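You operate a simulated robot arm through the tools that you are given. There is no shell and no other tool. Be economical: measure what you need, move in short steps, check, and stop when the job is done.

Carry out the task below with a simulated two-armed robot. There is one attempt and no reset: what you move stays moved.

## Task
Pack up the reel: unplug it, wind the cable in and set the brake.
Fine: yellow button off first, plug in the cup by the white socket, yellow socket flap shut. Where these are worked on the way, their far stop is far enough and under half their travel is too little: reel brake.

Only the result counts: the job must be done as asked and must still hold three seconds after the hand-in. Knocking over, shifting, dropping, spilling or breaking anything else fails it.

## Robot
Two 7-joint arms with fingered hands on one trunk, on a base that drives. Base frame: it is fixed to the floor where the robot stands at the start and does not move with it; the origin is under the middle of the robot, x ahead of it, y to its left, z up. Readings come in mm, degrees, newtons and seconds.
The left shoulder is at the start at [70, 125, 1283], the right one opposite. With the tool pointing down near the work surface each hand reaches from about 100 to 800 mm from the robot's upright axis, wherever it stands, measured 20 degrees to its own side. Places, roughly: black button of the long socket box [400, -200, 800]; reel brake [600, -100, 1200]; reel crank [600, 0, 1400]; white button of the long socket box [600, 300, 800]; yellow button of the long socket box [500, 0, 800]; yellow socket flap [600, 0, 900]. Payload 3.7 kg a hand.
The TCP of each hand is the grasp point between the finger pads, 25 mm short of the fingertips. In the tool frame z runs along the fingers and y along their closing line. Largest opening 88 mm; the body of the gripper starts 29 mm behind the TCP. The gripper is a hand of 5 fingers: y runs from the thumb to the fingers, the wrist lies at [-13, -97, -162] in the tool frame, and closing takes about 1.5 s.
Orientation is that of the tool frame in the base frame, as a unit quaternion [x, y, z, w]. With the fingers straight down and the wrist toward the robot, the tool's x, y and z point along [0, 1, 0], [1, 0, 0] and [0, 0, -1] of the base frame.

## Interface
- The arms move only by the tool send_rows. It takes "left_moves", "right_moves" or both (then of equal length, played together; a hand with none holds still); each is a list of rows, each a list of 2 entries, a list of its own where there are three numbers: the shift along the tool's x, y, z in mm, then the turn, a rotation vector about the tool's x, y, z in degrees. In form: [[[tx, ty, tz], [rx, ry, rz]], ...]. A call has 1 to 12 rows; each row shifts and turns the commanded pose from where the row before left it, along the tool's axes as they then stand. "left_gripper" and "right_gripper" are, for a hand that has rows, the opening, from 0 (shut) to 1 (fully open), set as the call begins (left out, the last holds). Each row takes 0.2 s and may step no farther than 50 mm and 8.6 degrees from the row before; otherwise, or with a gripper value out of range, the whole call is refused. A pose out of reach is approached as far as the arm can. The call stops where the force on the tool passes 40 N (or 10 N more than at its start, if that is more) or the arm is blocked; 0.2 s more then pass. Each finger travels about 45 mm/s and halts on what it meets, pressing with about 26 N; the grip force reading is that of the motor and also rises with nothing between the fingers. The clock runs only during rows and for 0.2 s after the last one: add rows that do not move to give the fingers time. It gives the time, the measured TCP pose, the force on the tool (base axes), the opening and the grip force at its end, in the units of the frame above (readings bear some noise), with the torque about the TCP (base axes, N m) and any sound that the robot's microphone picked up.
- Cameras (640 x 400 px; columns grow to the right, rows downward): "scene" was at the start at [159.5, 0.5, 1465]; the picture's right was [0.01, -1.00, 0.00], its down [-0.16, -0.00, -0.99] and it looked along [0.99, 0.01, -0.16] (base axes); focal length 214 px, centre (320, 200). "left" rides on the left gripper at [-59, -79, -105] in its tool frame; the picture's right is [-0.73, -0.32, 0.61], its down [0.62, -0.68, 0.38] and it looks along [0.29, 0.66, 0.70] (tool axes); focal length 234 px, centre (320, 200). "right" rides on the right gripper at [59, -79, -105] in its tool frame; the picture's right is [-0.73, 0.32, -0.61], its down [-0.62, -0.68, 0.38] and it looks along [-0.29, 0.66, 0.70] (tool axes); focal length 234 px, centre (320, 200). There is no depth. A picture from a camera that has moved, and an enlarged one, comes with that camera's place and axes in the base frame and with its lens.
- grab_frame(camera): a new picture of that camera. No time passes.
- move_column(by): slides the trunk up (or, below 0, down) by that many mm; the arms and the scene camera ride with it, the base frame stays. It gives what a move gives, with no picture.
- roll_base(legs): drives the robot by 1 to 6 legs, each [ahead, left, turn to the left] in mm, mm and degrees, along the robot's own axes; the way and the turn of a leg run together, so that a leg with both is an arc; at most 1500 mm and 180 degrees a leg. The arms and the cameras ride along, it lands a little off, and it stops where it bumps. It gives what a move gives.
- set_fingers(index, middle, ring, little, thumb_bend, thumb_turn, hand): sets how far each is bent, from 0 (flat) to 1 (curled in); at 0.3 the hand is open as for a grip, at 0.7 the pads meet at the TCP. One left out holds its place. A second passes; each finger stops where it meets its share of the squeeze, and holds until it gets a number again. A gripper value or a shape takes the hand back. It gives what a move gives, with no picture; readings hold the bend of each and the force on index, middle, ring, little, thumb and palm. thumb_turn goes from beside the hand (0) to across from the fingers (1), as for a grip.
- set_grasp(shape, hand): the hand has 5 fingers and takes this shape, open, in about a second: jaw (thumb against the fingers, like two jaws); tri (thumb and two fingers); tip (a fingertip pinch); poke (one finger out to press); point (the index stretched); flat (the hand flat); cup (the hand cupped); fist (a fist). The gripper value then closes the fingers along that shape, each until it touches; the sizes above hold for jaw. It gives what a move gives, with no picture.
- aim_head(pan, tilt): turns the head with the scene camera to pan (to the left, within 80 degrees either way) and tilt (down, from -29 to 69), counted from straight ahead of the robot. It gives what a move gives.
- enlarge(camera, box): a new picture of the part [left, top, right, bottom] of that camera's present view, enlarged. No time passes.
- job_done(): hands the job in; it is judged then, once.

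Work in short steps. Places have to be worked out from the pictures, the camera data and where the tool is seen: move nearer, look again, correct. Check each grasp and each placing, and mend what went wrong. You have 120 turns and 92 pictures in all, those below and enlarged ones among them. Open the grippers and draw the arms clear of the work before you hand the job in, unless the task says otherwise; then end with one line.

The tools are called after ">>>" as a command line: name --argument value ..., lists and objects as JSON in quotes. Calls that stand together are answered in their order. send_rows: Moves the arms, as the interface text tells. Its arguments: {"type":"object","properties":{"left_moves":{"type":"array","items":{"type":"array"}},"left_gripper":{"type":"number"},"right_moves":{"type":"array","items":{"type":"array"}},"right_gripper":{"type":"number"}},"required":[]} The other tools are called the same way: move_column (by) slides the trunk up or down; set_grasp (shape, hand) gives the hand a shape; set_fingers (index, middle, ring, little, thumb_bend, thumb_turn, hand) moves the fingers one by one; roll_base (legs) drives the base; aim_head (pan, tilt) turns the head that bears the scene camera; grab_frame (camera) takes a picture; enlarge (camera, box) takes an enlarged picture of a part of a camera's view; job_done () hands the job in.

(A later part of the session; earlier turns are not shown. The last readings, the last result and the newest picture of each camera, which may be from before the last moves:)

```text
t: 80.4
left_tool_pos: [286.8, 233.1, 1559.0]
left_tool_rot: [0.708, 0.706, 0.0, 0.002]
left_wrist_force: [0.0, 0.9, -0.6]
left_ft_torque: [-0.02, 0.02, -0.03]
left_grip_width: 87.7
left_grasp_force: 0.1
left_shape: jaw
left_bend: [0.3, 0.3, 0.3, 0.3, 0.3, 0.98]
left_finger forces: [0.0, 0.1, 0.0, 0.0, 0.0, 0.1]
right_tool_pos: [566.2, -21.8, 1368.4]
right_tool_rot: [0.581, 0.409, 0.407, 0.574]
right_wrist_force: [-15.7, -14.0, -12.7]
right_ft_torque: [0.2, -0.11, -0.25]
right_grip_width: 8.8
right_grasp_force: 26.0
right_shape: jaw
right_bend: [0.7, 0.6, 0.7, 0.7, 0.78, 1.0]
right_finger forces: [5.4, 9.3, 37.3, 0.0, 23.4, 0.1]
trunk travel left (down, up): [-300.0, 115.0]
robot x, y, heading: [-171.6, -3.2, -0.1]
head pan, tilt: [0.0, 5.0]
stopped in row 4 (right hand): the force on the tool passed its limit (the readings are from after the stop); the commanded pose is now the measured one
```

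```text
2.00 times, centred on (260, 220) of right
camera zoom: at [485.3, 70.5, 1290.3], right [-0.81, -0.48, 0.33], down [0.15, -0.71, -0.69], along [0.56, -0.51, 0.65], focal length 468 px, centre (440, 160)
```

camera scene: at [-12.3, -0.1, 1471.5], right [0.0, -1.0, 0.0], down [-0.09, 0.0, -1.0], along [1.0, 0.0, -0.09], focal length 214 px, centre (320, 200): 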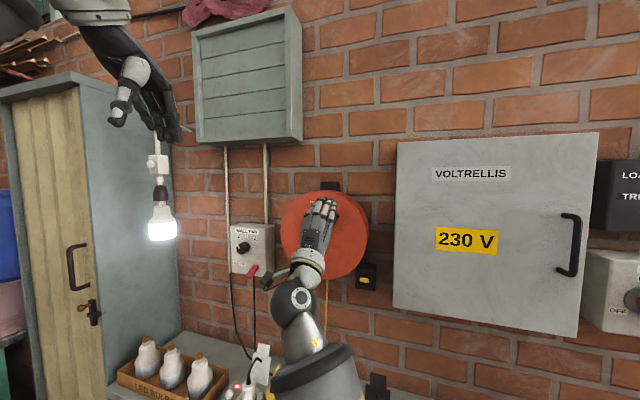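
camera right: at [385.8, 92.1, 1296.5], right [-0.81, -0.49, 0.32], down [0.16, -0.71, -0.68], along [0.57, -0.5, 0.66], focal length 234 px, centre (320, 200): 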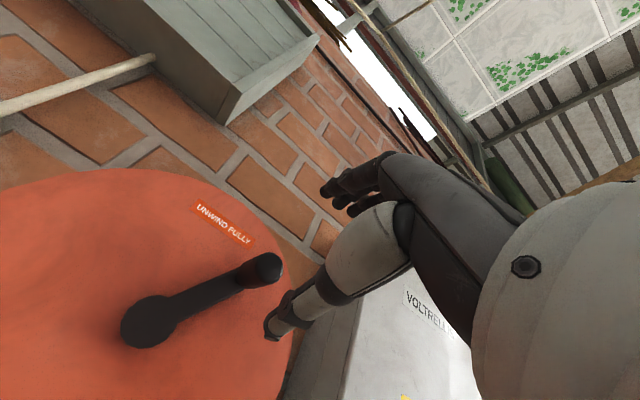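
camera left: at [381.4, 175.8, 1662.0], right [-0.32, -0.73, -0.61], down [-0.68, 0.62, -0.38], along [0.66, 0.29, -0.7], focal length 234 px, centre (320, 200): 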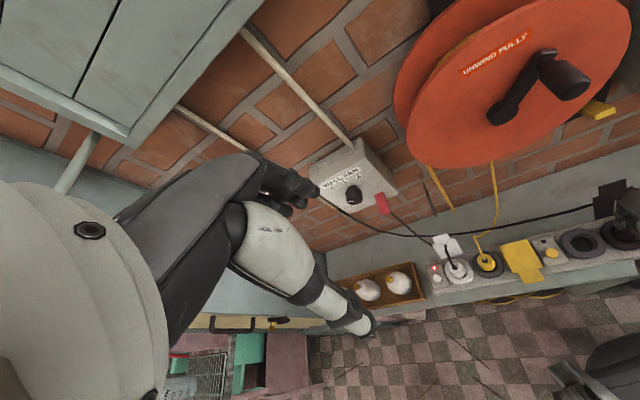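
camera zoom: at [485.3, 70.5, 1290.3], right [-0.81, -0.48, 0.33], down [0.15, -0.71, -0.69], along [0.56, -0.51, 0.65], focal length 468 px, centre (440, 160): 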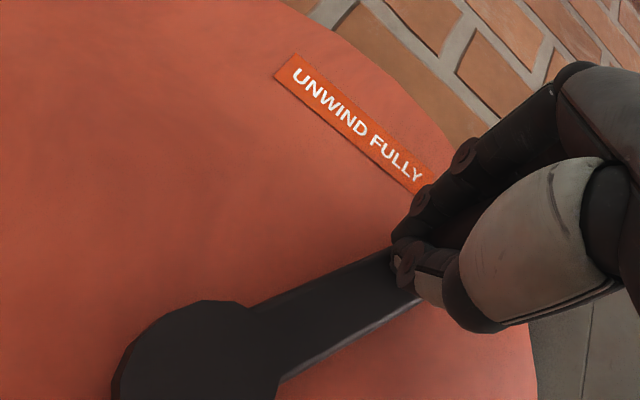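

Both directions are blocked, so the brake is evidently on now. I release the knob, back off, and inspect the brake lever.

>>> send_rows --right_gripper 1 --right_moves '[[[0, 0, 0], [0, 0, 0]], [[0, 0, 0], [0, 0, 0]], [[0, 0, 0], [0, 0, 0]], [[0, 0, 0], [0, 0, 0]], [[0, 0, 0], [0, 0, 0]], [[0, 0, -25], [0, 0, 0]], [[0, 0, -35], [0, 0, 0]], [[0, 0, -40], [0, 0, 0]], [[0, 0, -40], [0, 0, 0]]]'

>>> enlarge --camera "scene" --box '[340, 250, 400, 300]'

```text
t: 82.4
left_tool_pos: [288.8, 234.2, 1558.9]
left_tool_rot: [0.707, 0.707, -0.001, 0.002]
left_wrist_force: [0.1, 0.1, -0.1]
left_ft_torque: [0.04, 0.01, 0.02]
left_grip_width: 87.8
left_grasp_force: 0.0
left_shape: jaw
left_bend: [0.3, 0.3, 0.3, 0.3, 0.3, 0.98]
left_finger forces: [0.0, 0.0, 0.0, 0.1, 0.1, 0.0]
right_tool_pos: [435.1, 29.2, 1368.6]
right_tool_rot: [0.577, 0.412, 0.41, 0.574]
right_wrist_force: [0.5, 0.1, 1.1]
right_ft_torque: [0.0, -0.02, -0.02]
right_grip_width: 87.4
right_grasp_force: 0.0
right_shape: jaw
right_bend: [0.3, 0.3, 0.3, 0.3, 0.3, 0.98]
right_finger forces: [0.0, 0.1, 0.0, 0.1, 0.0, 0.1]
trunk travel left (down, up): [-300.0, 115.0]
robot x, y, heading: [-171.8, -0.6, 0.3]
head pan, tilt: [0.0, 5.0]
```

```text
8.00 times, centred on (370, 275) of scene
camera zoom: at [-13.2, -0.6, 1471.6], right [0.0, -1.0, 0.0], down [-0.09, 0.0, -1.0], along [1.0, 0.0, -0.09], focal length 1716 px, centre (-80, -400)
```

zoom: 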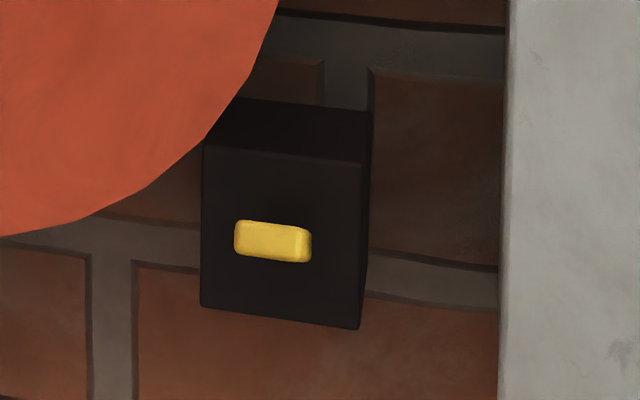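

The brake lever (≈[583, -127, 1187]) seems to stick out tilted up. I lower the right hand in poke shape to view it from close by.

>>> set_grasp --hand "right" --shape "poke"

>>> send_rows --right_moves '[[[-20, -30, 5], [0, 0, 0]], [[-20, -30, 10], [0, 0, 0]], [[-20, -30, 10], [0, 0, 0]], [[-19, -29, 17], [0, 0, 0]], [[0, 0, 0], [0, 0, 0]]]'

>>> enlarge --camera "right" --box '[120, 250, 360, 400]'

```text
t: 83.3
left_tool_pos: [290.0, 233.6, 1557.8]
left_tool_rot: [0.707, 0.708, -0.001, 0.001]
left_wrist_force: [1.1, -0.1, 0.7]
left_ft_torque: [0.0, 0.02, -0.01]
left_grip_width: 87.8
left_grasp_force: 0.1
left_shape: jaw
left_bend: [0.3, 0.3, 0.3, 0.3, 0.3, 0.98]
left_finger forces: [0.0, 0.0, 0.0, 0.0, 0.0, 0.1]
right_tool_pos: [436.1, 29.3, 1369.5]
right_tool_rot: [0.577, 0.411, 0.409, 0.575]
right_wrist_force: [0.0, -0.4, 0.3]
right_ft_torque: [-0.02, 0.01, -0.02]
right_grip_width: 0.1
right_grasp_force: 0.0
right_shape: poke
right_bend: [0.7, 0.7, 0.99, 0.99, 1.0, 1.0]
right_finger forces: [0.1, 0.0, 0.0, 0.0, 0.0, 0.0]
trunk travel left (down, up): [-300.0, 115.0]
robot x, y, heading: [-170.3, -0.4, -0.3]
head pan, tilt: [0.0, 5.0]
```

```text
t: 84.5
left_tool_pos: [288.7, 232.7, 1556.5]
left_tool_rot: [0.707, 0.707, -0.001, 0.0]
left_wrist_force: [0.3, -0.2, -0.4]
left_ft_torque: [-0.01, 0.01, 0.02]
left_grip_width: 87.4
left_grasp_force: 0.0
left_shape: jaw
left_bend: [0.3, 0.3, 0.3, 0.3, 0.3, 0.98]
left_finger forces: [0.1, 0.0, 0.0, 0.0, 0.1, 0.0]
right_tool_pos: [448.2, -61.0, 1251.1]
right_tool_rot: [0.577, 0.412, 0.411, 0.574]
right_wrist_force: [-0.7, -0.8, -0.1]
right_ft_torque: [-0.02, 0.03, 0.01]
right_grip_width: 0.1
right_grasp_force: 0.0
right_shape: poke
right_bend: [0.7, 0.7, 0.99, 0.99, 1.0, 1.0]
right_finger forces: [0.0, 0.0, 0.1, 0.0, 0.0, 0.0]
trunk travel left (down, up): [-300.0, 115.0]
robot x, y, heading: [-170.4, -1.4, -0.0]
head pan, tilt: [0.0, 5.0]
```

```text
2.67 times, centred on (240, 325) of right
camera zoom: at [367.0, 30.2, 1171.5], right [-0.81, -0.49, 0.33], down [0.16, -0.71, -0.68], along [0.57, -0.5, 0.65], focal length 624 px, centre (533, -133)
```

zoom: 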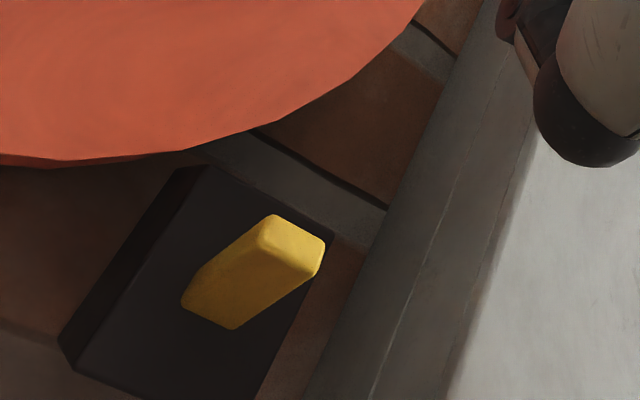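

The lever sticks out ~50 mm and points ~30° up: that must be "braked", with tip ≈ [560, -119, 1200]. I place the fingertips above it and press down to release.

>>> send_rows --right_moves '[[[-7, 0, 30], [0, 0, 0]], [[-7, 0, 40], [0, 0, 0]], [[-6, -4, 42], [0, 0, 0]], [[0, 0, 0], [0, 0, 0]]]'

>>> enlarge --camera "right" --box '[160, 160, 400, 310]'

```text
t: 85.5
left_tool_pos: [288.1, 233.8, 1557.4]
left_tool_rot: [0.707, 0.707, 0.0, 0.001]
left_wrist_force: [-0.2, -0.7, -0.3]
left_ft_torque: [0.0, 0.02, -0.02]
left_grip_width: 87.7
left_grasp_force: 0.1
left_shape: jaw
left_bend: [0.3, 0.3, 0.3, 0.3, 0.3, 0.98]
left_finger forces: [0.0, 0.0, 0.0, 0.1, 0.0, 0.1]
right_tool_pos: [548.5, -113.1, 1247.1]
right_tool_rot: [0.577, 0.412, 0.41, 0.574]
right_wrist_force: [-0.5, 0.5, -0.7]
right_ft_torque: [-0.04, -0.01, 0.01]
right_grip_width: 0.0
right_grasp_force: 0.1
right_shape: poke
right_bend: [0.7, 0.7, 0.99, 0.99, 1.0, 1.0]
right_finger forces: [0.1, 0.0, 0.0, 0.0, 0.0, 0.1]
trunk travel left (down, up): [-300.0, 115.0]
robot x, y, heading: [-170.8, 3.3, -0.1]
head pan, tilt: [0.0, 5.0]
```

```text
2.67 times, centred on (280, 235) of right
camera zoom: at [467.5, -22.5, 1166.9], right [-0.81, -0.49, 0.33], down [0.16, -0.71, -0.68], along [0.57, -0.5, 0.65], focal length 624 px, centre (427, 107)
```

zoom: 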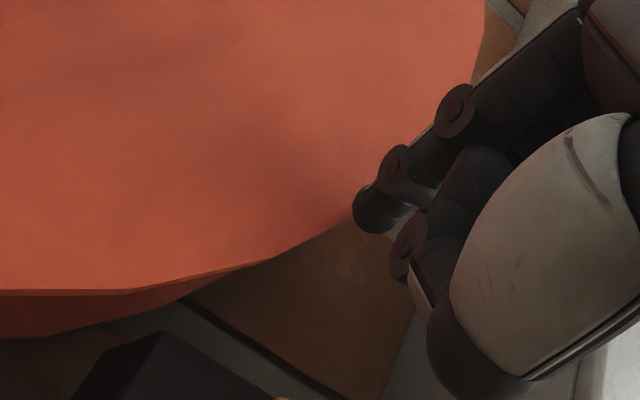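

Lever is just below the view. I press down step by step.

>>> send_rows --right_moves '[[[0, -10, 0], [0, 0, 0]], [[0, -10, 0], [0, 0, 0]], [[0, -8, 0], [0, 0, 0]], [[0, -8, 0], [0, 0, 0]], [[0, -8, 0], [0, 0, 0]], [[0, -8, 0], [0, 0, 0]], [[0, 0, 0], [0, 0, 0]]]'

>>> enlarge --camera "right" --box '[160, 200, 400, 350]'

```text
t: 87.1
left_tool_pos: [289.8, 232.8, 1557.4]
left_tool_rot: [0.707, 0.707, -0.001, 0.0]
left_wrist_force: [0.2, 0.0, 0.4]
left_ft_torque: [0.0, 0.01, -0.03]
left_grip_width: 87.7
left_grasp_force: 0.0
left_shape: jaw
left_bend: [0.3, 0.3, 0.3, 0.3, 0.3, 0.98]
left_finger forces: [0.0, 0.1, 0.0, 0.0, 0.0, 0.0]
right_tool_pos: [546.6, -114.0, 1192.9]
right_tool_rot: [0.577, 0.412, 0.41, 0.574]
right_wrist_force: [-0.6, -0.3, -0.1]
right_ft_torque: [-0.01, -0.03, -0.02]
right_grip_width: 0.0
right_grasp_force: 0.1
right_shape: poke
right_bend: [0.7, 0.7, 0.99, 0.99, 1.0, 1.0]
right_finger forces: [0.0, 0.2, 0.1, 0.0, 0.0, 0.0]
trunk travel left (down, up): [-300.0, 115.0]
robot x, y, heading: [-174.8, -2.4, 0.2]
head pan, tilt: [0.0, 5.0]
```

```text
2.67 times, centred on (280, 275) of right
camera zoom: at [465.4, -22.9, 1114.3], right [-0.81, -0.49, 0.33], down [0.16, -0.71, -0.68], along [0.57, -0.5, 0.65], focal length 624 px, centre (427, 0)
```

zoom: 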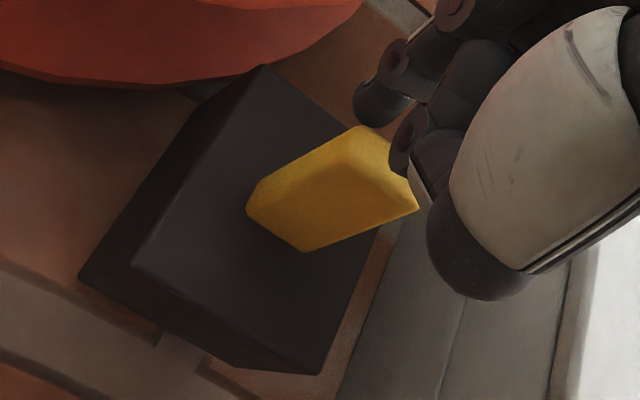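

The fingers are just above the lever. I continue pressing down.

>>> send_rows --right_moves '[[[0, -6, 0], [0, 0, 0]], [[0, -6, 0], [0, 0, 0]], [[0, -6, 0], [0, 0, 0]], [[0, -6, 0], [0, 0, 0]], [[0, -6, 0], [0, 0, 0]], [[0, -6, 0], [0, 0, 0]], [[0, -6, 0], [0, 0, 0]], [[0, 0, 0], [0, 0, 0]]]'

>>> enlarge --camera "right" --box '[160, 160, 400, 310]'

```text
t: 88.9
left_tool_pos: [284.3, 234.7, 1559.5]
left_tool_rot: [0.707, 0.707, 0.001, 0.002]
left_wrist_force: [0.0, -0.6, 0.3]
left_ft_torque: [0.02, 0.0, 0.01]
left_grip_width: 87.8
left_grasp_force: 0.1
left_shape: jaw
left_bend: [0.3, 0.3, 0.3, 0.3, 0.3, 0.98]
left_finger forces: [0.1, 0.0, 0.0, 0.0, 0.0, 0.1]
right_tool_pos: [544.2, -112.9, 1159.8]
right_tool_rot: [0.575, 0.409, 0.414, 0.576]
right_wrist_force: [0.7, 3.3, 26.6]
right_ft_torque: [-0.19, -0.61, 0.09]
right_grip_width: 0.1
right_grasp_force: 0.0
right_shape: poke
right_bend: [0.7, 0.7, 0.99, 0.99, 1.0, 1.0]
right_finger forces: [8.7, 14.3, 0.0, 0.0, 0.1, 0.0]
trunk travel left (down, up): [-300.0, 115.0]
robot x, y, heading: [-171.8, -1.9, 0.1]
head pan, tilt: [0.0, 5.0]
```

```text
2.67 times, centred on (280, 235) of right
camera zoom: at [463.5, -22.6, 1079.6], right [-0.81, -0.49, 0.32], down [0.16, -0.71, -0.68], along [0.56, -0.5, 0.66], focal length 624 px, centre (427, 107)
```

zoom: 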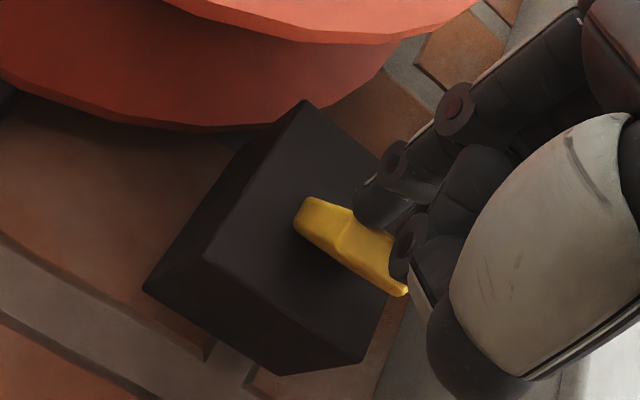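

The lever has gone down and now resists at 26 N, probably its stop. I push a bit more to be sure.

>>> send_rows --right_moves '[[[0, -4, 0], [0, 0, 0]], [[0, -4, 0], [0, 0, 0]], [[0, -4, 0], [0, 0, 0]], [[0, 0, 0], [0, 0, 0]]]'

>>> send_rows --right_moves '[[[0, 15, 0], [0, 0, 0]], [[0, 20, -20], [0, 0, 0]], [[0, 20, -30], [0, 0, 0]], [[10, 30, -30], [0, 0, 0]], [[10, 30, -30], [0, 0, 0]]]'

>>> enlarge --camera "scene" --box '[340, 250, 400, 300]'

```text
t: 89.9
left_tool_pos: [281.1, 233.2, 1560.3]
left_tool_rot: [0.707, 0.707, 0.001, 0.003]
left_wrist_force: [-0.3, 0.6, 0.9]
left_ft_torque: [-0.03, -0.02, -0.01]
left_grip_width: 87.8
left_grasp_force: 0.1
left_shape: jaw
left_bend: [0.3, 0.3, 0.3, 0.3, 0.3, 0.98]
left_finger forces: [0.0, 0.0, 0.1, 0.0, 0.0, 0.0]
right_tool_pos: [540.8, -112.6, 1152.4]
right_tool_rot: [0.572, 0.406, 0.416, 0.579]
right_wrist_force: [-14.0, -0.8, 35.9]
right_ft_torque: [-0.35, -1.04, -0.09]
right_grip_width: 0.1
right_grasp_force: 0.0
right_shape: poke
right_bend: [0.7, 0.7, 0.99, 0.99, 1.0, 1.0]
right_finger forces: [13.4, 25.7, 0.0, 0.0, 0.0, 0.1]
trunk travel left (down, up): [-300.0, 115.0]
robot x, y, heading: [-170.3, 1.5, -0.2]
head pan, tilt: [0.0, 5.0]
```

```text
t: 91.1
left_tool_pos: [287.9, 233.4, 1557.9]
left_tool_rot: [0.707, 0.707, 0.0, 0.002]
left_wrist_force: [-0.2, 0.7, -0.4]
left_ft_torque: [-0.01, -0.06, 0.0]
left_grip_width: 87.7
left_grasp_force: 0.1
left_shape: jaw
left_bend: [0.3, 0.3, 0.3, 0.3, 0.3, 0.98]
left_finger forces: [0.0, 0.1, 0.0, 0.1, 0.0, 0.0]
right_tool_pos: [448.5, -60.8, 1256.4]
right_tool_rot: [0.577, 0.413, 0.41, 0.573]
right_wrist_force: [0.0, -0.9, 0.2]
right_ft_torque: [0.0, 0.01, 0.03]
right_grip_width: 0.2
right_grasp_force: 0.0
right_shape: poke
right_bend: [0.7, 0.7, 0.99, 0.99, 1.0, 1.0]
right_finger forces: [0.0, 0.1, 0.1, 0.1, 0.0, 0.0]
trunk travel left (down, up): [-300.0, 115.0]
robot x, y, heading: [-171.9, -0.1, 0.1]
head pan, tilt: [0.0, 5.0]
```

```text
8.00 times, centred on (370, 275) of scene
camera zoom: at [-13.4, -0.2, 1471.6], right [0.0, -1.0, 0.0], down [-0.09, 0.0, -1.0], along [1.0, 0.0, -0.09], focal length 1716 px, centre (-80, -400)
```

zoom: 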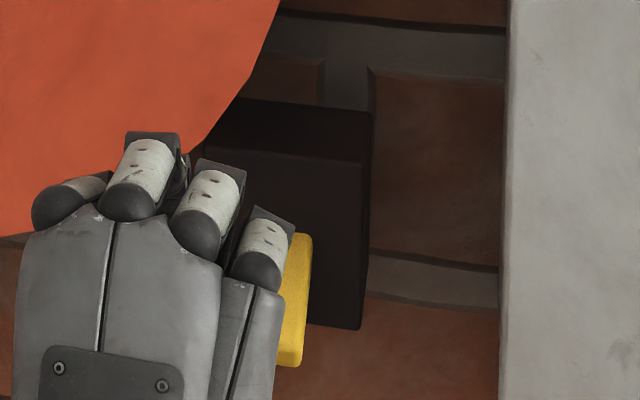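

The lever is down (released). I return to the knob, open the jaw, and grip it as before.

>>> send_rows --right_moves '[[[20, 29, -10], [0, 0, 0]], [[20, 29, 4], [0, 0, 0]], [[18, 29, 5], [0, 0, 0]], [[18, 28, 5], [0, 0, 0]], [[0, 0, 0], [0, 0, 0]]]'

>>> set_grasp --hand "right" --shape "jaw"

>>> grab_frame --camera "right"

```text
t: 92.3
left_tool_pos: [289.0, 232.4, 1557.8]
left_tool_rot: [0.707, 0.707, -0.002, 0.001]
left_wrist_force: [0.7, -0.3, -0.1]
left_ft_torque: [0.02, -0.01, -0.01]
left_grip_width: 87.6
left_grasp_force: 0.1
left_shape: jaw
left_bend: [0.3, 0.3, 0.3, 0.3, 0.3, 0.98]
left_finger forces: [0.0, 0.0, 0.0, 0.1, 0.1, 0.1]
right_tool_pos: [477.4, 10.3, 1368.2]
right_tool_rot: [0.577, 0.413, 0.41, 0.573]
right_wrist_force: [-0.5, 0.2, 0.5]
right_ft_torque: [-0.01, 0.01, -0.02]
right_grip_width: 0.0
right_grasp_force: 0.0
right_shape: poke
right_bend: [0.7, 0.7, 0.99, 0.99, 1.0, 1.0]
right_finger forces: [0.0, 0.0, 0.1, 0.0, 0.1, 0.1]
trunk travel left (down, up): [-300.0, 115.0]
robot x, y, heading: [-172.3, 3.8, -0.3]
head pan, tilt: [0.0, 5.0]
```

```text
t: 93.2
left_tool_pos: [289.8, 233.0, 1558.7]
left_tool_rot: [0.707, 0.707, 0.0, 0.001]
left_wrist_force: [0.0, 0.7, -0.2]
left_ft_torque: [-0.03, 0.0, -0.01]
left_grip_width: 87.6
left_grasp_force: 0.0
left_shape: jaw
left_bend: [0.3, 0.3, 0.3, 0.3, 0.3, 0.98]
left_finger forces: [0.0, 0.1, 0.0, 0.0, 0.0, 0.0]
right_tool_pos: [478.7, 11.7, 1368.8]
right_tool_rot: [0.577, 0.412, 0.41, 0.574]
right_wrist_force: [0.6, -0.4, 0.7]
right_ft_torque: [0.0, 0.01, 0.0]
right_grip_width: 88.0
right_grasp_force: 0.1
right_shape: jaw
right_bend: [0.3, 0.3, 0.3, 0.3, 0.3, 0.98]
right_finger forces: [0.0, 0.1, 0.0, 0.0, 0.1, 0.1]
trunk travel left (down, up): [-300.0, 115.0]
robot x, y, heading: [-174.6, -0.7, -0.1]
head pan, tilt: [0.0, 5.0]
```

```text
14 pictures are left
camera right: at [396.5, 101.0, 1289.3], right [-0.81, -0.49, 0.33], down [0.16, -0.71, -0.68], along [0.57, -0.5, 0.65], focal length 234 px, centre (320, 200)
```

right: 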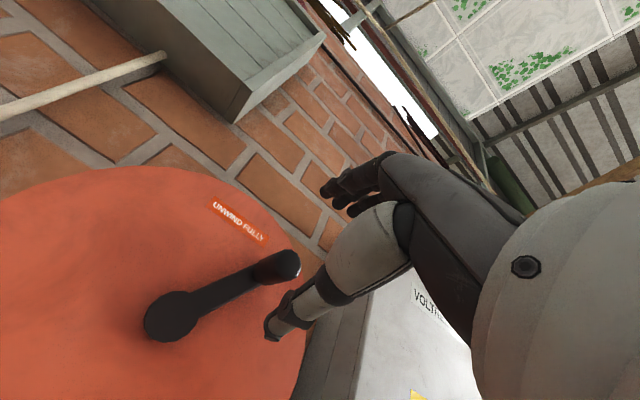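

Same crank position. I advance, close, and try clockwise a little.

>>> send_rows --right_moves '[[[0, 1, 25], [0, 0, 0]], [[0, 1, 25], [0, 0, 0]], [[-3, 1, 25], [0, 0, 0]], [[0, 0, 17], [0, 0, 0]], [[0, 0, 0], [0, 0, 0]]]'

>>> send_rows --right_gripper 0 --right_moves '[[[0, 0, 0], [0, 0, 0]], [[0, 0, 0], [0, 0, 0]], [[0, 0, 0], [0, 0, 0]], [[0, 0, 0], [0, 0, 0]], [[0, 0, 0], [0, 0, 0]], [[0, 0, 0], [0, 0, 0]], [[0, 0, 0], [0, 0, 0]], [[-8.9, -6.5, 0], [0, 0, 0]], [[-7.9, -7.7, 0], [0, 0, 0]], [[0, 0, 0], [0, 0, 0]]]'

```text
t: 94.4
left_tool_pos: [289.1, 232.3, 1557.6]
left_tool_rot: [0.707, 0.707, -0.001, 0.001]
left_wrist_force: [0.0, -0.5, -0.1]
left_ft_torque: [0.0, 0.0, 0.02]
left_grip_width: 87.9
left_grasp_force: 0.0
left_shape: jaw
left_bend: [0.3, 0.3, 0.3, 0.3, 0.3, 0.98]
left_finger forces: [0.0, 0.0, 0.0, 0.0, 0.1, 0.1]
right_tool_pos: [566.5, -23.8, 1372.9]
right_tool_rot: [0.577, 0.412, 0.41, 0.573]
right_wrist_force: [-0.3, 0.0, -0.2]
right_ft_torque: [-0.01, 0.0, 0.0]
right_grip_width: 88.0
right_grasp_force: 0.0
right_shape: jaw
right_bend: [0.3, 0.3, 0.3, 0.3, 0.3, 0.98]
right_finger forces: [0.0, 0.1, 0.0, 0.0, 0.0, 0.1]
trunk travel left (down, up): [-300.0, 115.0]
robot x, y, heading: [-171.3, -0.8, 0.0]
head pan, tilt: [0.0, 5.0]
```

```text
t: 96.6
left_tool_pos: [291.0, 232.8, 1557.4]
left_tool_rot: [0.707, 0.707, -0.001, 0.0]
left_wrist_force: [-0.2, 0.2, -0.3]
left_ft_torque: [0.01, -0.04, -0.03]
left_grip_width: 87.3
left_grasp_force: 0.2
left_shape: jaw
left_bend: [0.3, 0.3, 0.3, 0.3, 0.3, 0.98]
left_finger forces: [0.0, 0.1, 0.0, 0.0, 0.0, 0.0]
right_tool_pos: [561.2, -37.9, 1357.9]
right_tool_rot: [0.578, 0.413, 0.409, 0.573]
right_wrist_force: [9.9, 2.8, -2.0]
right_ft_torque: [0.1, -0.1, -0.05]
right_grip_width: 10.9
right_grasp_force: 26.3
right_shape: jaw
right_bend: [0.71, 0.63, 0.7, 0.7, 0.78, 1.0]
right_finger forces: [2.0, 5.5, 0.1, 0.0, 23.1, 0.1]
trunk travel left (down, up): [-300.0, 115.0]
robot x, y, heading: [-175.5, -0.1, -0.0]
head pan, tilt: [0.0, 5.0]
```

With the brake released the crank turns freely. I continue clockwise a quarter turn and check forces.

>>> send_rows --right_moves '[[[-8.3, -11, 0], [0, 0, 0]], [[-6.2, -12.3, 0], [0, 0, 0]], [[-4.1, -13.2, 0], [0, 0, 0]], [[-1.7, -13.6, 0], [0, 0, 0]], [[0.8, -13.8, 0], [0, 0, 0]], [[3.1, -13.4, 0], [0, 0, 0]]]'

>>> grab_frame --camera "scene"

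```text
t: 98.0
left_tool_pos: [290.9, 236.1, 1556.9]
left_tool_rot: [0.707, 0.707, -0.002, 0.0]
left_wrist_force: [-0.8, 0.5, 0.3]
left_ft_torque: [-0.01, -0.03, -0.03]
left_grip_width: 87.5
left_grasp_force: 0.0
left_shape: jaw
left_bend: [0.3, 0.3, 0.3, 0.3, 0.3, 0.98]
left_finger forces: [0.1, 0.0, 0.1, 0.1, 0.0, 0.0]
right_tool_pos: [555.9, -49.9, 1283.6]
right_tool_rot: [0.576, 0.412, 0.41, 0.574]
right_wrist_force: [16.3, 10.5, 8.6]
right_ft_torque: [0.07, -0.18, -0.12]
right_grip_width: 8.5
right_grasp_force: 26.0
right_shape: jaw
right_bend: [0.7, 0.72, 0.7, 0.7, 0.84, 0.94]
right_finger forces: [12.6, 4.7, 0.1, 0.0, 15.9, 0.1]
trunk travel left (down, up): [-300.0, 115.0]
robot x, y, heading: [-170.2, 1.3, -0.1]
head pan, tilt: [0.0, 5.0]
```

```text
13 pictures are left
camera scene: at [-10.4, 1.2, 1471.4], right [0.0, -1.0, 0.0], down [-0.09, 0.0, -1.0], along [1.0, 0.0, -0.09], focal length 214 px, centre (320, 200)
```

scene: 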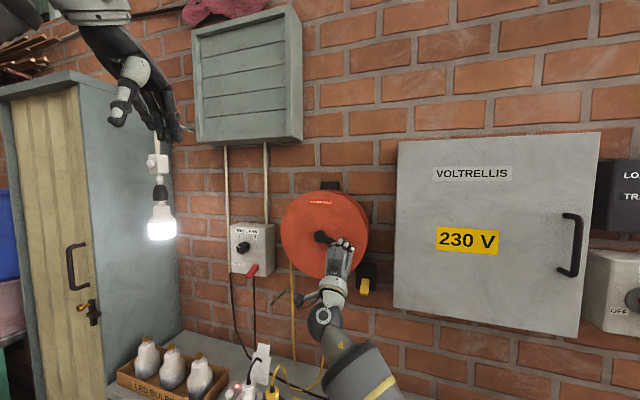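

The crank follows (now at ~108°). Circle fit confirms r ≈ 80. I go on clockwise in 20° steps.

>>> send_rows --right_moves '[[[13.1, -24.6, 0], [0, 0, 0]], [[20.6, -18.5, 0], [0, 0, 0]], [[25.8, -10.5, 0], [0, 0, 0]], [[27.7, -0.9, 0], [0, 0, 0]], [[26.5, 8.6, 0], [0, 0, 0]], [[21.9, 17.1, 0], [0, 0, 0]]]'

```text
t: 99.4
left_tool_pos: [286.0, 229.0, 1559.9]
left_tool_rot: [0.708, 0.707, 0.001, 0.0]
left_wrist_force: [-0.1, 0.9, -0.4]
left_ft_torque: [-0.06, 0.02, 0.02]
left_grip_width: 87.9
left_grasp_force: 0.1
left_shape: jaw
left_bend: [0.3, 0.3, 0.3, 0.3, 0.3, 0.98]
left_finger forces: [0.0, 0.1, 0.1, 0.0, 0.0, 0.1]
right_tool_pos: [596.1, 69.4, 1255.1]
right_tool_rot: [0.579, 0.409, 0.411, 0.574]
right_wrist_force: [-6.5, -21.0, 14.2]
right_ft_torque: [0.18, -0.32, -0.27]
right_grip_width: 9.0
right_grasp_force: 25.8
right_shape: jaw
right_bend: [0.71, 0.59, 0.7, 0.7, 0.84, 0.96]
right_finger forces: [10.2, 12.1, 15.8, 0.0, 0.3, 0.1]
trunk travel left (down, up): [-300.0, 115.0]
robot x, y, heading: [-170.0, 2.3, 0.1]
head pan, tilt: [0.0, 5.0]
```

Following well; the reaction points inward, so the radius is a bit less (~76). I correct and complete the turn.

>>> send_rows --right_moves '[[[10, 25.3, 0], [0, 0, 0]], [[5.5, 25.8, 0], [0, 0, 0]], [[-3.7, 26.1, 0], [0, 0, 0]], [[-12.4, 23.4, 0], [0, 0, 0]], [[-19.6, 17.6, 0], [0, 0, 0]], [[-24.5, 10, 0], [0, 0, 0]]]'

```text
t: 100.8
left_tool_pos: [288.1, 232.0, 1560.1]
left_tool_rot: [0.707, 0.707, 0.0, 0.001]
left_wrist_force: [0.3, 0.3, 1.2]
left_ft_torque: [0.0, -0.03, 0.01]
left_grip_width: 87.6
left_grasp_force: 0.1
left_shape: jaw
left_bend: [0.3, 0.3, 0.3, 0.3, 0.3, 0.98]
left_finger forces: [0.1, 0.0, 0.0, 0.0, 0.0, 0.1]
right_tool_pos: [580.2, 34.7, 1387.6]
right_tool_rot: [0.575, 0.409, 0.413, 0.576]
right_wrist_force: [11.4, 4.7, 19.4]
right_ft_torque: [0.13, -0.09, -0.21]
right_grip_width: 6.4
right_grasp_force: 26.3
right_shape: jaw
right_bend: [0.71, 0.72, 0.7, 0.7, 0.85, 0.93]
right_finger forces: [10.9, 5.0, 1.5, 0.0, 11.7, 0.0]
trunk travel left (down, up): [-300.0, 115.0]
robot x, y, heading: [-169.4, -0.7, -0.1]
head pan, tilt: [0.0, 5.0]
```

Near the top now. Quick check that the knob is still in hand.

>>> grab_frame --camera "scene"

```text
12 pictures are left
camera scene: at [-13.0, -1.7, 1472.2], right [0.0, -1.0, 0.0], down [-0.09, 0.0, -1.0], along [1.0, 0.0, -0.09], focal length 214 px, centre (320, 200)
```

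scene: 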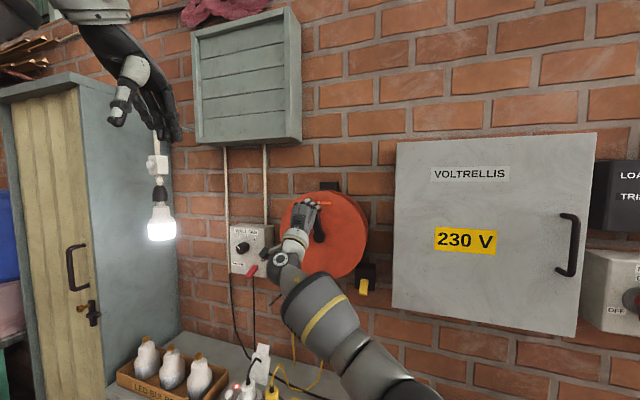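

The crank arm follows the hand. I continue 240°.

>>> send_rows --right_moves '[[[-26.3, 0.9, 0], [0, 0, 0]], [[-25.2, -8.2, 0], [0, 0, 0]], [[-20.8, -16.2, 0], [0, 0, 0]], [[-14, -22.3, 0], [0, 0, 0]], [[-5.5, -25.8, 0], [0, 0, 0]], [[3.7, -26.1, 0], [0, 0, 0]], [[12.4, -23.4, 0], [0, 0, 0]], [[19.6, -17.6, 0], [0, 0, 0]], [[24.5, -10, 0], [0, 0, 0]], [[26.3, -0.9, 0], [0, 0, 0]], [[25.2, 8.2, 0], [0, 0, 0]], [[20.8, 16.2, 0], [0, 0, 0]]]'

```text
t: 101.2
left_tool_pos: [290.6, 235.2, 1557.5]
left_tool_rot: [0.707, 0.707, -0.001, 0.0]
left_wrist_force: [0.7, 0.1, -0.3]
left_ft_torque: [0.01, -0.02, -0.03]
left_grip_width: 87.8
left_grasp_force: 0.0
left_shape: jaw
left_bend: [0.3, 0.3, 0.3, 0.3, 0.3, 0.98]
left_finger forces: [0.0, 0.1, 0.0, 0.1, 0.0, 0.1]
right_tool_pos: [572.8, 17.9, 1387.6]
right_tool_rot: [0.57, 0.416, 0.417, 0.573]
right_wrist_force: [18.9, 8.6, 16.8]
right_ft_torque: [0.1, -0.18, -0.2]
right_grip_width: 6.8
right_grasp_force: 26.0
right_shape: jaw
right_bend: [0.7, 0.64, 0.7, 0.7, 0.85, 0.93]
right_finger forces: [14.9, 6.3, 3.1, 0.0, 16.1, 0.0]
trunk travel left (down, up): [-300.0, 115.0]
robot x, y, heading: [-168.7, -3.7, 0.0]
head pan, tilt: [0.0, 5.0]
stopped in row 2 (right hand): the force on the tool passed its limit (the readings are from after the stop); the commanded pose is now the measured one
```

Force peaked at the top from a quick radial mismatch. I continue in gentler 12° steps with a slight outward correction.

>>> send_rows --right_moves '[[[-10, 4, 0], [0, 0, 0]], [[-15.8, -3, 0], [0, 0, 0]], [[-14.2, -7, 0], [0, 0, 0]], [[-12.5, -9.8, 0], [0, 0, 0]], [[-10.2, -12, 0], [0, 0, 0]], [[-7.5, -14, 0], [0, 0, 0]], [[-4.5, -15.4, 0], [0, 0, 0]], [[-1.2, -16, 0], [0, 0, 0]], [[2, -16, 0], [0, 0, 0]], [[5.2, -15.2, 0], [0, 0, 0]], [[8.3, -13.8, 0], [0, 0, 0]], [[11, -11.8, 0], [0, 0, 0]]]'

```text
t: 101.7
left_tool_pos: [293.4, 237.8, 1555.1]
left_tool_rot: [0.706, 0.708, -0.002, -0.001]
left_wrist_force: [-0.3, -1.1, -0.8]
left_ft_torque: [0.04, 0.01, 0.0]
left_grip_width: 87.6
left_grasp_force: 0.2
left_shape: jaw
left_bend: [0.3, 0.3, 0.3, 0.3, 0.3, 0.98]
left_finger forces: [0.1, 0.0, 0.0, 0.0, 0.0, 0.0]
right_tool_pos: [572.4, 17.2, 1388.4]
right_tool_rot: [0.564, 0.424, 0.42, 0.57]
right_wrist_force: [25.8, 19.4, 12.0]
right_ft_torque: [0.14, -0.18, -0.31]
right_grip_width: 7.0
right_grasp_force: 26.1
right_shape: jaw
right_bend: [0.7, 0.65, 0.7, 0.7, 0.85, 0.92]
right_finger forces: [14.8, 5.4, 2.1, 0.0, 25.3, 0.0]
trunk travel left (down, up): [-300.0, 115.0]
robot x, y, heading: [-167.4, -1.7, 0.1]
head pan, tilt: [0.0, 5.0]
stopped in row 2 (right hand): the force on the tool passed its limit (the readings are from after the stop); the commanded pose is now the measured one
```

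It stops near 12 o'clock, nearly one turn after starting. I look down at the cable, plug and pile before forcing anything.

>>> aim_head --pan 0 --tilt 30

>>> enlarge --camera "scene" --box '[220, 40, 460, 240]'

```text
t: 102.6
left_tool_pos: [292.8, 240.0, 1557.0]
left_tool_rot: [0.706, 0.708, -0.003, 0.001]
left_wrist_force: [0.2, 0.2, 0.6]
left_ft_torque: [0.01, 0.0, -0.01]
left_grip_width: 87.8
left_grasp_force: 0.2
left_shape: jaw
left_bend: [0.3, 0.3, 0.3, 0.3, 0.3, 0.98]
left_finger forces: [0.0, 0.1, 0.1, 0.1, 0.0, 0.1]
right_tool_pos: [573.6, 16.8, 1387.9]
right_tool_rot: [0.565, 0.424, 0.419, 0.571]
right_wrist_force: [27.4, 22.9, 14.4]
right_ft_torque: [0.12, -0.19, -0.27]
right_grip_width: 6.8
right_grasp_force: 25.9
right_shape: jaw
right_bend: [0.7, 0.65, 0.7, 0.7, 0.85, 0.92]
right_finger forces: [17.2, 6.0, 1.4, 0.1, 26.1, 0.0]
trunk travel left (down, up): [-300.0, 115.0]
robot x, y, heading: [-171.4, -0.9, 0.1]
head pan, tilt: [0.0, 30.0]
```

```text
2.00 times, centred on (340, 140) of scene
camera zoom: at [-9.3, 4.8, 1430.6], right [0.0, -1.0, 0.0], down [-0.5, 0.0, -0.86], along [0.86, 0.0, -0.5], focal length 429 px, centre (280, 320)
```

zoom: 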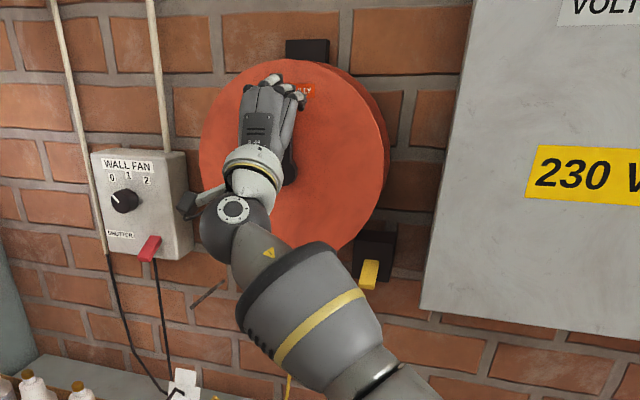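

The hanging loop at the left of the drum is gone, so the cable winds in. The block may be my thumb jamming on the crank arm (it points straight down there). I reopen, back out 12 mm, regrip and push on.

>>> send_rows --right_gripper 1 --right_moves '[[[0, 0, 0], [0, 0, 0]], [[0, 0, 0], [0, 0, 0]], [[0, 0, 0], [0, 0, 0]], [[0, 0, 0], [0, 0, 0]], [[0, 0, 0], [0, 0, 0]], [[0, 0, -6], [0, 0, 0]], [[0, 0, -6], [0, 0, 0]], [[0, 0, 0], [0, 0, 0]]]'

>>> enlarge --camera "right" --box '[100, 120, 420, 320]'

```text
t: 104.4
left_tool_pos: [289.3, 235.2, 1557.6]
left_tool_rot: [0.707, 0.708, 0.0, 0.002]
left_wrist_force: [0.9, 0.1, -0.2]
left_ft_torque: [0.01, -0.04, 0.02]
left_grip_width: 87.5
left_grasp_force: 0.0
left_shape: jaw
left_bend: [0.3, 0.3, 0.3, 0.3, 0.3, 0.98]
left_finger forces: [0.1, 0.0, 0.0, 0.0, 0.0, 0.0]
right_tool_pos: [557.2, 14.1, 1388.4]
right_tool_rot: [0.568, 0.419, 0.418, 0.572]
right_wrist_force: [-0.8, 0.5, 0.0]
right_ft_torque: [0.01, 0.01, -0.01]
right_grip_width: 87.5
right_grasp_force: 0.0
right_shape: jaw
right_bend: [0.3, 0.3, 0.3, 0.3, 0.3, 0.98]
right_finger forces: [0.1, 0.0, 0.0, 0.0, 0.1, 0.1]
trunk travel left (down, up): [-300.0, 115.0]
robot x, y, heading: [-170.6, 2.7, 0.4]
head pan, tilt: [0.0, 30.0]
```

```text
2.00 times, centred on (260, 220) of right
camera zoom: at [474.3, 101.7, 1308.6], right [-0.8, -0.51, 0.32], down [0.18, -0.71, -0.68], along [0.58, -0.48, 0.66], focal length 468 px, centre (440, 160)
```

zoom: 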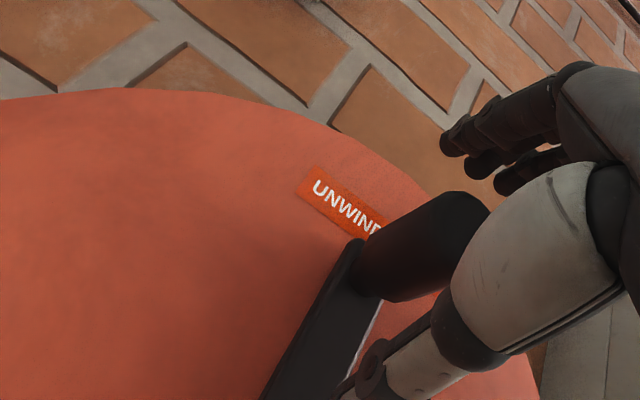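

The knob is centred in the hand and the arm points straight down. I close with the shallower grip and push clockwise.

>>> send_rows --right_gripper 0 --right_moves '[[[0, 0, 0], [0, 0, 0]], [[0, 0, 0], [0, 0, 0]], [[0, 0, 0], [0, 0, 0]], [[0, 0, 0], [0, 0, 0]], [[0, 0, 0], [0, 0, 0]], [[0, 0, 0], [0, 0, 0]], [[0, 0, 0], [0, 0, 0]], [[-10, 0, 0], [0, 0, 0]], [[-10, -1, 0], [0, 0, 0]], [[-10, -2.5, 0], [0, 0, 0]], [[-10, -4, 0], [0, 0, 0]]]'

```text
t: 106.8
left_tool_pos: [289.0, 235.4, 1558.0]
left_tool_rot: [0.706, 0.708, -0.001, 0.0]
left_wrist_force: [-0.3, -0.1, 0.8]
left_ft_torque: [0.01, 0.0, 0.01]
left_grip_width: 87.9
left_grasp_force: 0.1
left_shape: jaw
left_bend: [0.3, 0.3, 0.3, 0.3, 0.3, 0.98]
left_finger forces: [0.1, 0.0, 0.0, 0.0, 0.0, 0.1]
right_tool_pos: [546.3, -25.7, 1383.1]
right_tool_rot: [0.568, 0.419, 0.419, 0.572]
right_wrist_force: [-0.1, -0.2, -0.1]
right_ft_torque: [-0.01, 0.03, 0.01]
right_grip_width: 12.2
right_grasp_force: 25.5
right_shape: jaw
right_bend: [0.73, 0.72, 0.7, 0.7, 0.85, 1.0]
right_finger forces: [0.0, 0.1, 0.1, 0.1, 0.0, 0.1]
trunk travel left (down, up): [-300.0, 115.0]
robot x, y, heading: [-172.3, -5.4, 0.4]
head pan, tilt: [0.0, 30.0]
```

>>> enlarge --camera "right" --box '[100, 120, 420, 320]'

```text
2.00 times, centred on (260, 220) of right
camera zoom: at [462.9, 62.5, 1302.9], right [-0.8, -0.51, 0.32], down [0.18, -0.71, -0.68], along [0.58, -0.48, 0.66], focal length 468 px, centre (440, 160)
```

zoom: 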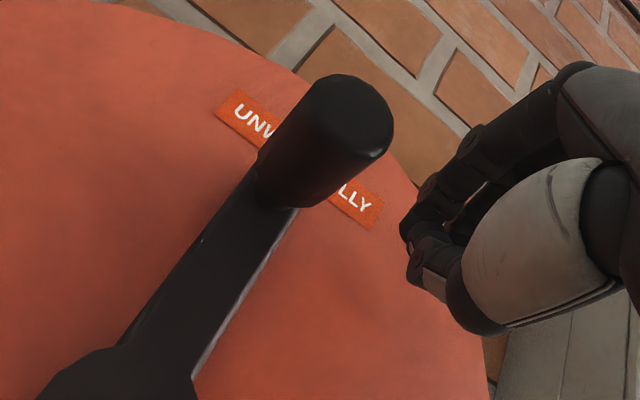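

I slipped off; the knob stays at 12 o'clock. To tell whether that is the end stop, I'll push it sideways from the left with two straight fingers.

>>> send_rows --right_moves '[[[0, 0, -30], [0, 0, 0]], [[0, 0, -30], [0, 0, 0]], [[0, 0, -15], [0, 0, 0]], [[30, 0, 0], [0, 0, 0]], [[30, 2, 0], [0, 0, 0]], [[25, 0, 0], [0, 0, 0]]]'

>>> set_grasp --hand "right" --shape "poke"

>>> send_rows --right_moves '[[[0, 0, 30], [0, 0, 0]], [[0, 0, 30], [0, 0, 0]], [[0, 0, 20], [0, 0, 0]], [[-10, 0, 0], [0, 0, 0]], [[-6, 0, 0], [0, 0, 0]], [[-6, 0, 0], [0, 0, 0]], [[-6, 0, 0], [0, 0, 0]], [[-6, 0, 0], [0, 0, 0]], [[-6, 0, 0], [0, 0, 0]]]'

>>> enlarge --camera "right" --box '[100, 120, 420, 320]'

```text
t: 108.2
left_tool_pos: [289.8, 234.6, 1557.7]
left_tool_rot: [0.706, 0.708, 0.0, 0.001]
left_wrist_force: [0.0, -0.1, 0.4]
left_ft_torque: [-0.05, -0.02, -0.03]
left_grip_width: 87.6
left_grasp_force: 0.1
left_shape: jaw
left_bend: [0.3, 0.3, 0.3, 0.3, 0.3, 0.98]
left_finger forces: [0.0, 0.0, 0.0, 0.0, 0.0, 0.0]
right_tool_pos: [500.3, 80.5, 1383.1]
right_tool_rot: [0.568, 0.419, 0.418, 0.572]
right_wrist_force: [-0.3, -0.3, -0.5]
right_ft_torque: [0.02, -0.02, 0.03]
right_grip_width: 12.5
right_grasp_force: 26.2
right_shape: jaw
right_bend: [0.73, 0.72, 0.7, 0.7, 0.85, 1.0]
right_finger forces: [0.1, 0.0, 0.1, 0.0, 0.0, 0.0]
trunk travel left (down, up): [-300.0, 115.0]
robot x, y, heading: [-170.1, 1.8, -0.0]
head pan, tilt: [0.0, 30.0]
```

```text
t: 109.1
left_tool_pos: [289.0, 234.7, 1558.5]
left_tool_rot: [0.707, 0.708, 0.0, 0.001]
left_wrist_force: [0.3, 0.6, -0.7]
left_ft_torque: [0.01, 0.03, 0.0]
left_grip_width: 87.5
left_grasp_force: 0.0
left_shape: jaw
left_bend: [0.3, 0.3, 0.3, 0.3, 0.3, 0.98]
left_finger forces: [0.0, 0.0, 0.0, 0.1, 0.1, 0.0]
right_tool_pos: [499.0, 80.1, 1383.7]
right_tool_rot: [0.566, 0.421, 0.42, 0.57]
right_wrist_force: [0.2, -0.9, -0.5]
right_ft_torque: [0.0, 0.0, 0.0]
right_grip_width: 0.0
right_grasp_force: 0.1
right_shape: poke
right_bend: [0.7, 0.7, 0.99, 0.99, 1.0, 1.0]
right_finger forces: [0.1, 0.0, 0.0, 0.0, 0.1, 0.0]
trunk travel left (down, up): [-300.0, 115.0]
robot x, y, heading: [-169.2, -0.4, 0.0]
head pan, tilt: [0.0, 30.0]
```

```text
t: 111.2
left_tool_pos: [288.4, 236.8, 1556.8]
left_tool_rot: [0.706, 0.708, 0.0, 0.001]
left_wrist_force: [0.4, -1.7, -0.7]
left_ft_torque: [0.0, 0.05, -0.03]
left_grip_width: 87.9
left_grasp_force: 0.0
left_shape: jaw
left_bend: [0.3, 0.3, 0.3, 0.3, 0.3, 0.98]
left_finger forces: [0.0, 0.0, 0.0, 0.1, 0.0, 0.0]
right_tool_pos: [560.8, 38.4, 1384.8]
right_tool_rot: [0.555, 0.431, 0.427, 0.569]
right_wrist_force: [4.1, 20.8, 5.2]
right_ft_torque: [-0.13, -0.08, 0.49]
right_grip_width: 0.0
right_grasp_force: 0.0
right_shape: poke
right_bend: [0.7, 0.7, 0.99, 0.99, 1.0, 1.0]
right_finger forces: [0.0, 22.4, 2.2, 0.1, 0.1, 0.0]
trunk travel left (down, up): [-300.0, 115.0]
robot x, y, heading: [-171.1, -4.1, 0.2]
head pan, tilt: [0.0, 30.0]
stopped in row 9 (right hand): the force on the tool passed its limit (the readings are from after the stop); the commanded pose is now the measured one
```

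```text
2.00 times, centred on (260, 220) of right
camera zoom: at [474.6, 121.2, 1303.5], right [-0.78, -0.54, 0.33], down [0.21, -0.72, -0.67], along [0.59, -0.45, 0.67], focal length 468 px, centre (440, 160)
```

zoom: 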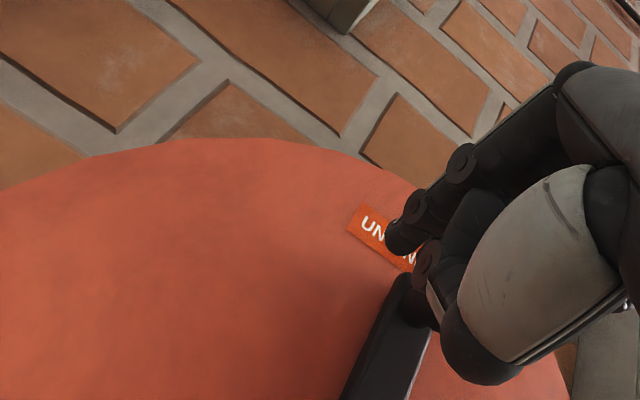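

A firm sideways push (>40 N) doesn't move it: this is the end stop. I back off and check the cable state.

>>> send_rows --right_moves '[[[10, 0, 0], [0, 0, 0]], [[0, 0, -35], [0, 0, 0]], [[0, 0, -40], [0, 0, 0]], [[0, 0, -40], [0, 0, 0]], [[-30, -30, 0], [0, 0, 0]], [[-30, -30, 0], [0, 0, 0]], [[-30, -30, 0], [0, 0, 0]], [[-20, -30, 0], [0, 0, 0]]]'

>>> grab_frame --camera "scene"

```text
t: 113.0
left_tool_pos: [288.6, 236.8, 1558.7]
left_tool_rot: [0.706, 0.708, -0.001, 0.001]
left_wrist_force: [0.8, -0.6, 0.6]
left_ft_torque: [-0.03, 0.0, 0.0]
left_grip_width: 87.7
left_grasp_force: 0.0
left_shape: jaw
left_bend: [0.3, 0.3, 0.3, 0.3, 0.3, 0.98]
left_finger forces: [0.0, 0.0, 0.0, 0.0, 0.1, 0.0]
right_tool_pos: [424.0, -37.8, 1266.4]
right_tool_rot: [0.56, 0.427, 0.424, 0.569]
right_wrist_force: [0.3, 0.0, -0.4]
right_ft_torque: [0.02, -0.01, -0.01]
right_grip_width: 0.0
right_grasp_force: 0.0
right_shape: poke
right_bend: [0.7, 0.7, 0.99, 0.99, 1.0, 1.0]
right_finger forces: [0.0, 0.0, 0.1, 0.0, 0.0, 0.0]
trunk travel left (down, up): [-300.0, 115.0]
robot x, y, heading: [-169.6, 2.3, 0.1]
head pan, tilt: [0.0, 30.0]
```

```text
7 pictures are left
camera scene: at [-13.3, 0.0, 1431.0], right [0.0, -1.0, 0.0], down [-0.5, 0.0, -0.87], along [0.87, 0.0, -0.5], focal length 214 px, centre (320, 200)
```

scene: 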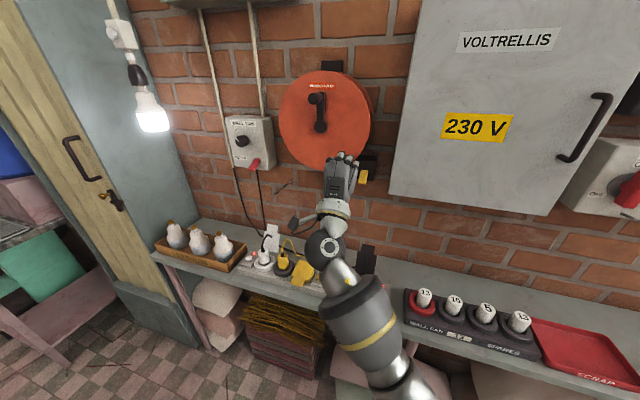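

The crank is at its stop and the drum's hanging loop is gone: wound in. Now I set the brake: fingers go below the lowered lever (tip ≈ [560, -119, 1146]) to push it up.

>>> send_rows --right_moves '[[[-10, -42, 0], [0, 0, 0]], [[-10, -42, 0], [0, 0, 0]], [[-10, -42, 0], [0, 0, 0]], [[-9, -40, 10], [0, 0, 0]], [[0, 0, 45], [0, 0, 0]], [[0, 0, 45], [0, 0, 0]], [[0, 0, 30], [0, 0, 0]], [[0, 0, 15], [0, 0, 0]], [[0, 0, 0], [0, 0, 0]]]'

>>> grab_frame --camera "right"

```text
t: 115.0
left_tool_pos: [288.6, 235.3, 1557.5]
left_tool_rot: [0.706, 0.708, 0.0, 0.001]
left_wrist_force: [-0.3, 0.0, -0.3]
left_ft_torque: [-0.02, 0.01, 0.02]
left_grip_width: 87.4
left_grasp_force: 0.0
left_shape: jaw
left_bend: [0.3, 0.3, 0.3, 0.3, 0.3, 0.98]
left_finger forces: [0.1, 0.0, 0.0, 0.0, 0.1, 0.0]
right_tool_pos: [553.2, -113.6, 1099.6]
right_tool_rot: [0.561, 0.426, 0.423, 0.57]
right_wrist_force: [0.0, -0.9, -0.5]
right_ft_torque: [0.0, -0.04, -0.01]
right_grip_width: 0.2
right_grasp_force: 0.1
right_shape: poke
right_bend: [0.7, 0.7, 0.99, 0.99, 1.0, 1.0]
right_finger forces: [0.1, 0.1, 0.0, 0.0, 0.1, 0.0]
trunk travel left (down, up): [-300.0, 115.0]
robot x, y, heading: [-169.4, 1.4, 0.3]
head pan, tilt: [0.0, 30.0]
```

```text
6 pictures are left
camera right: at [468.1, -28.2, 1018.4], right [-0.79, -0.53, 0.33], down [0.2, -0.71, -0.67], along [0.59, -0.46, 0.67], focal length 234 px, centre (320, 200)
```

right: 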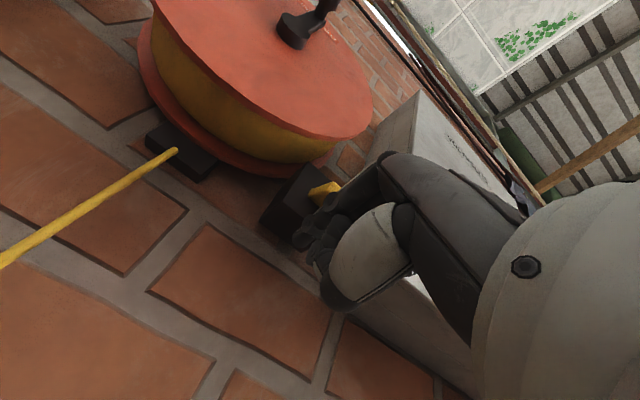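

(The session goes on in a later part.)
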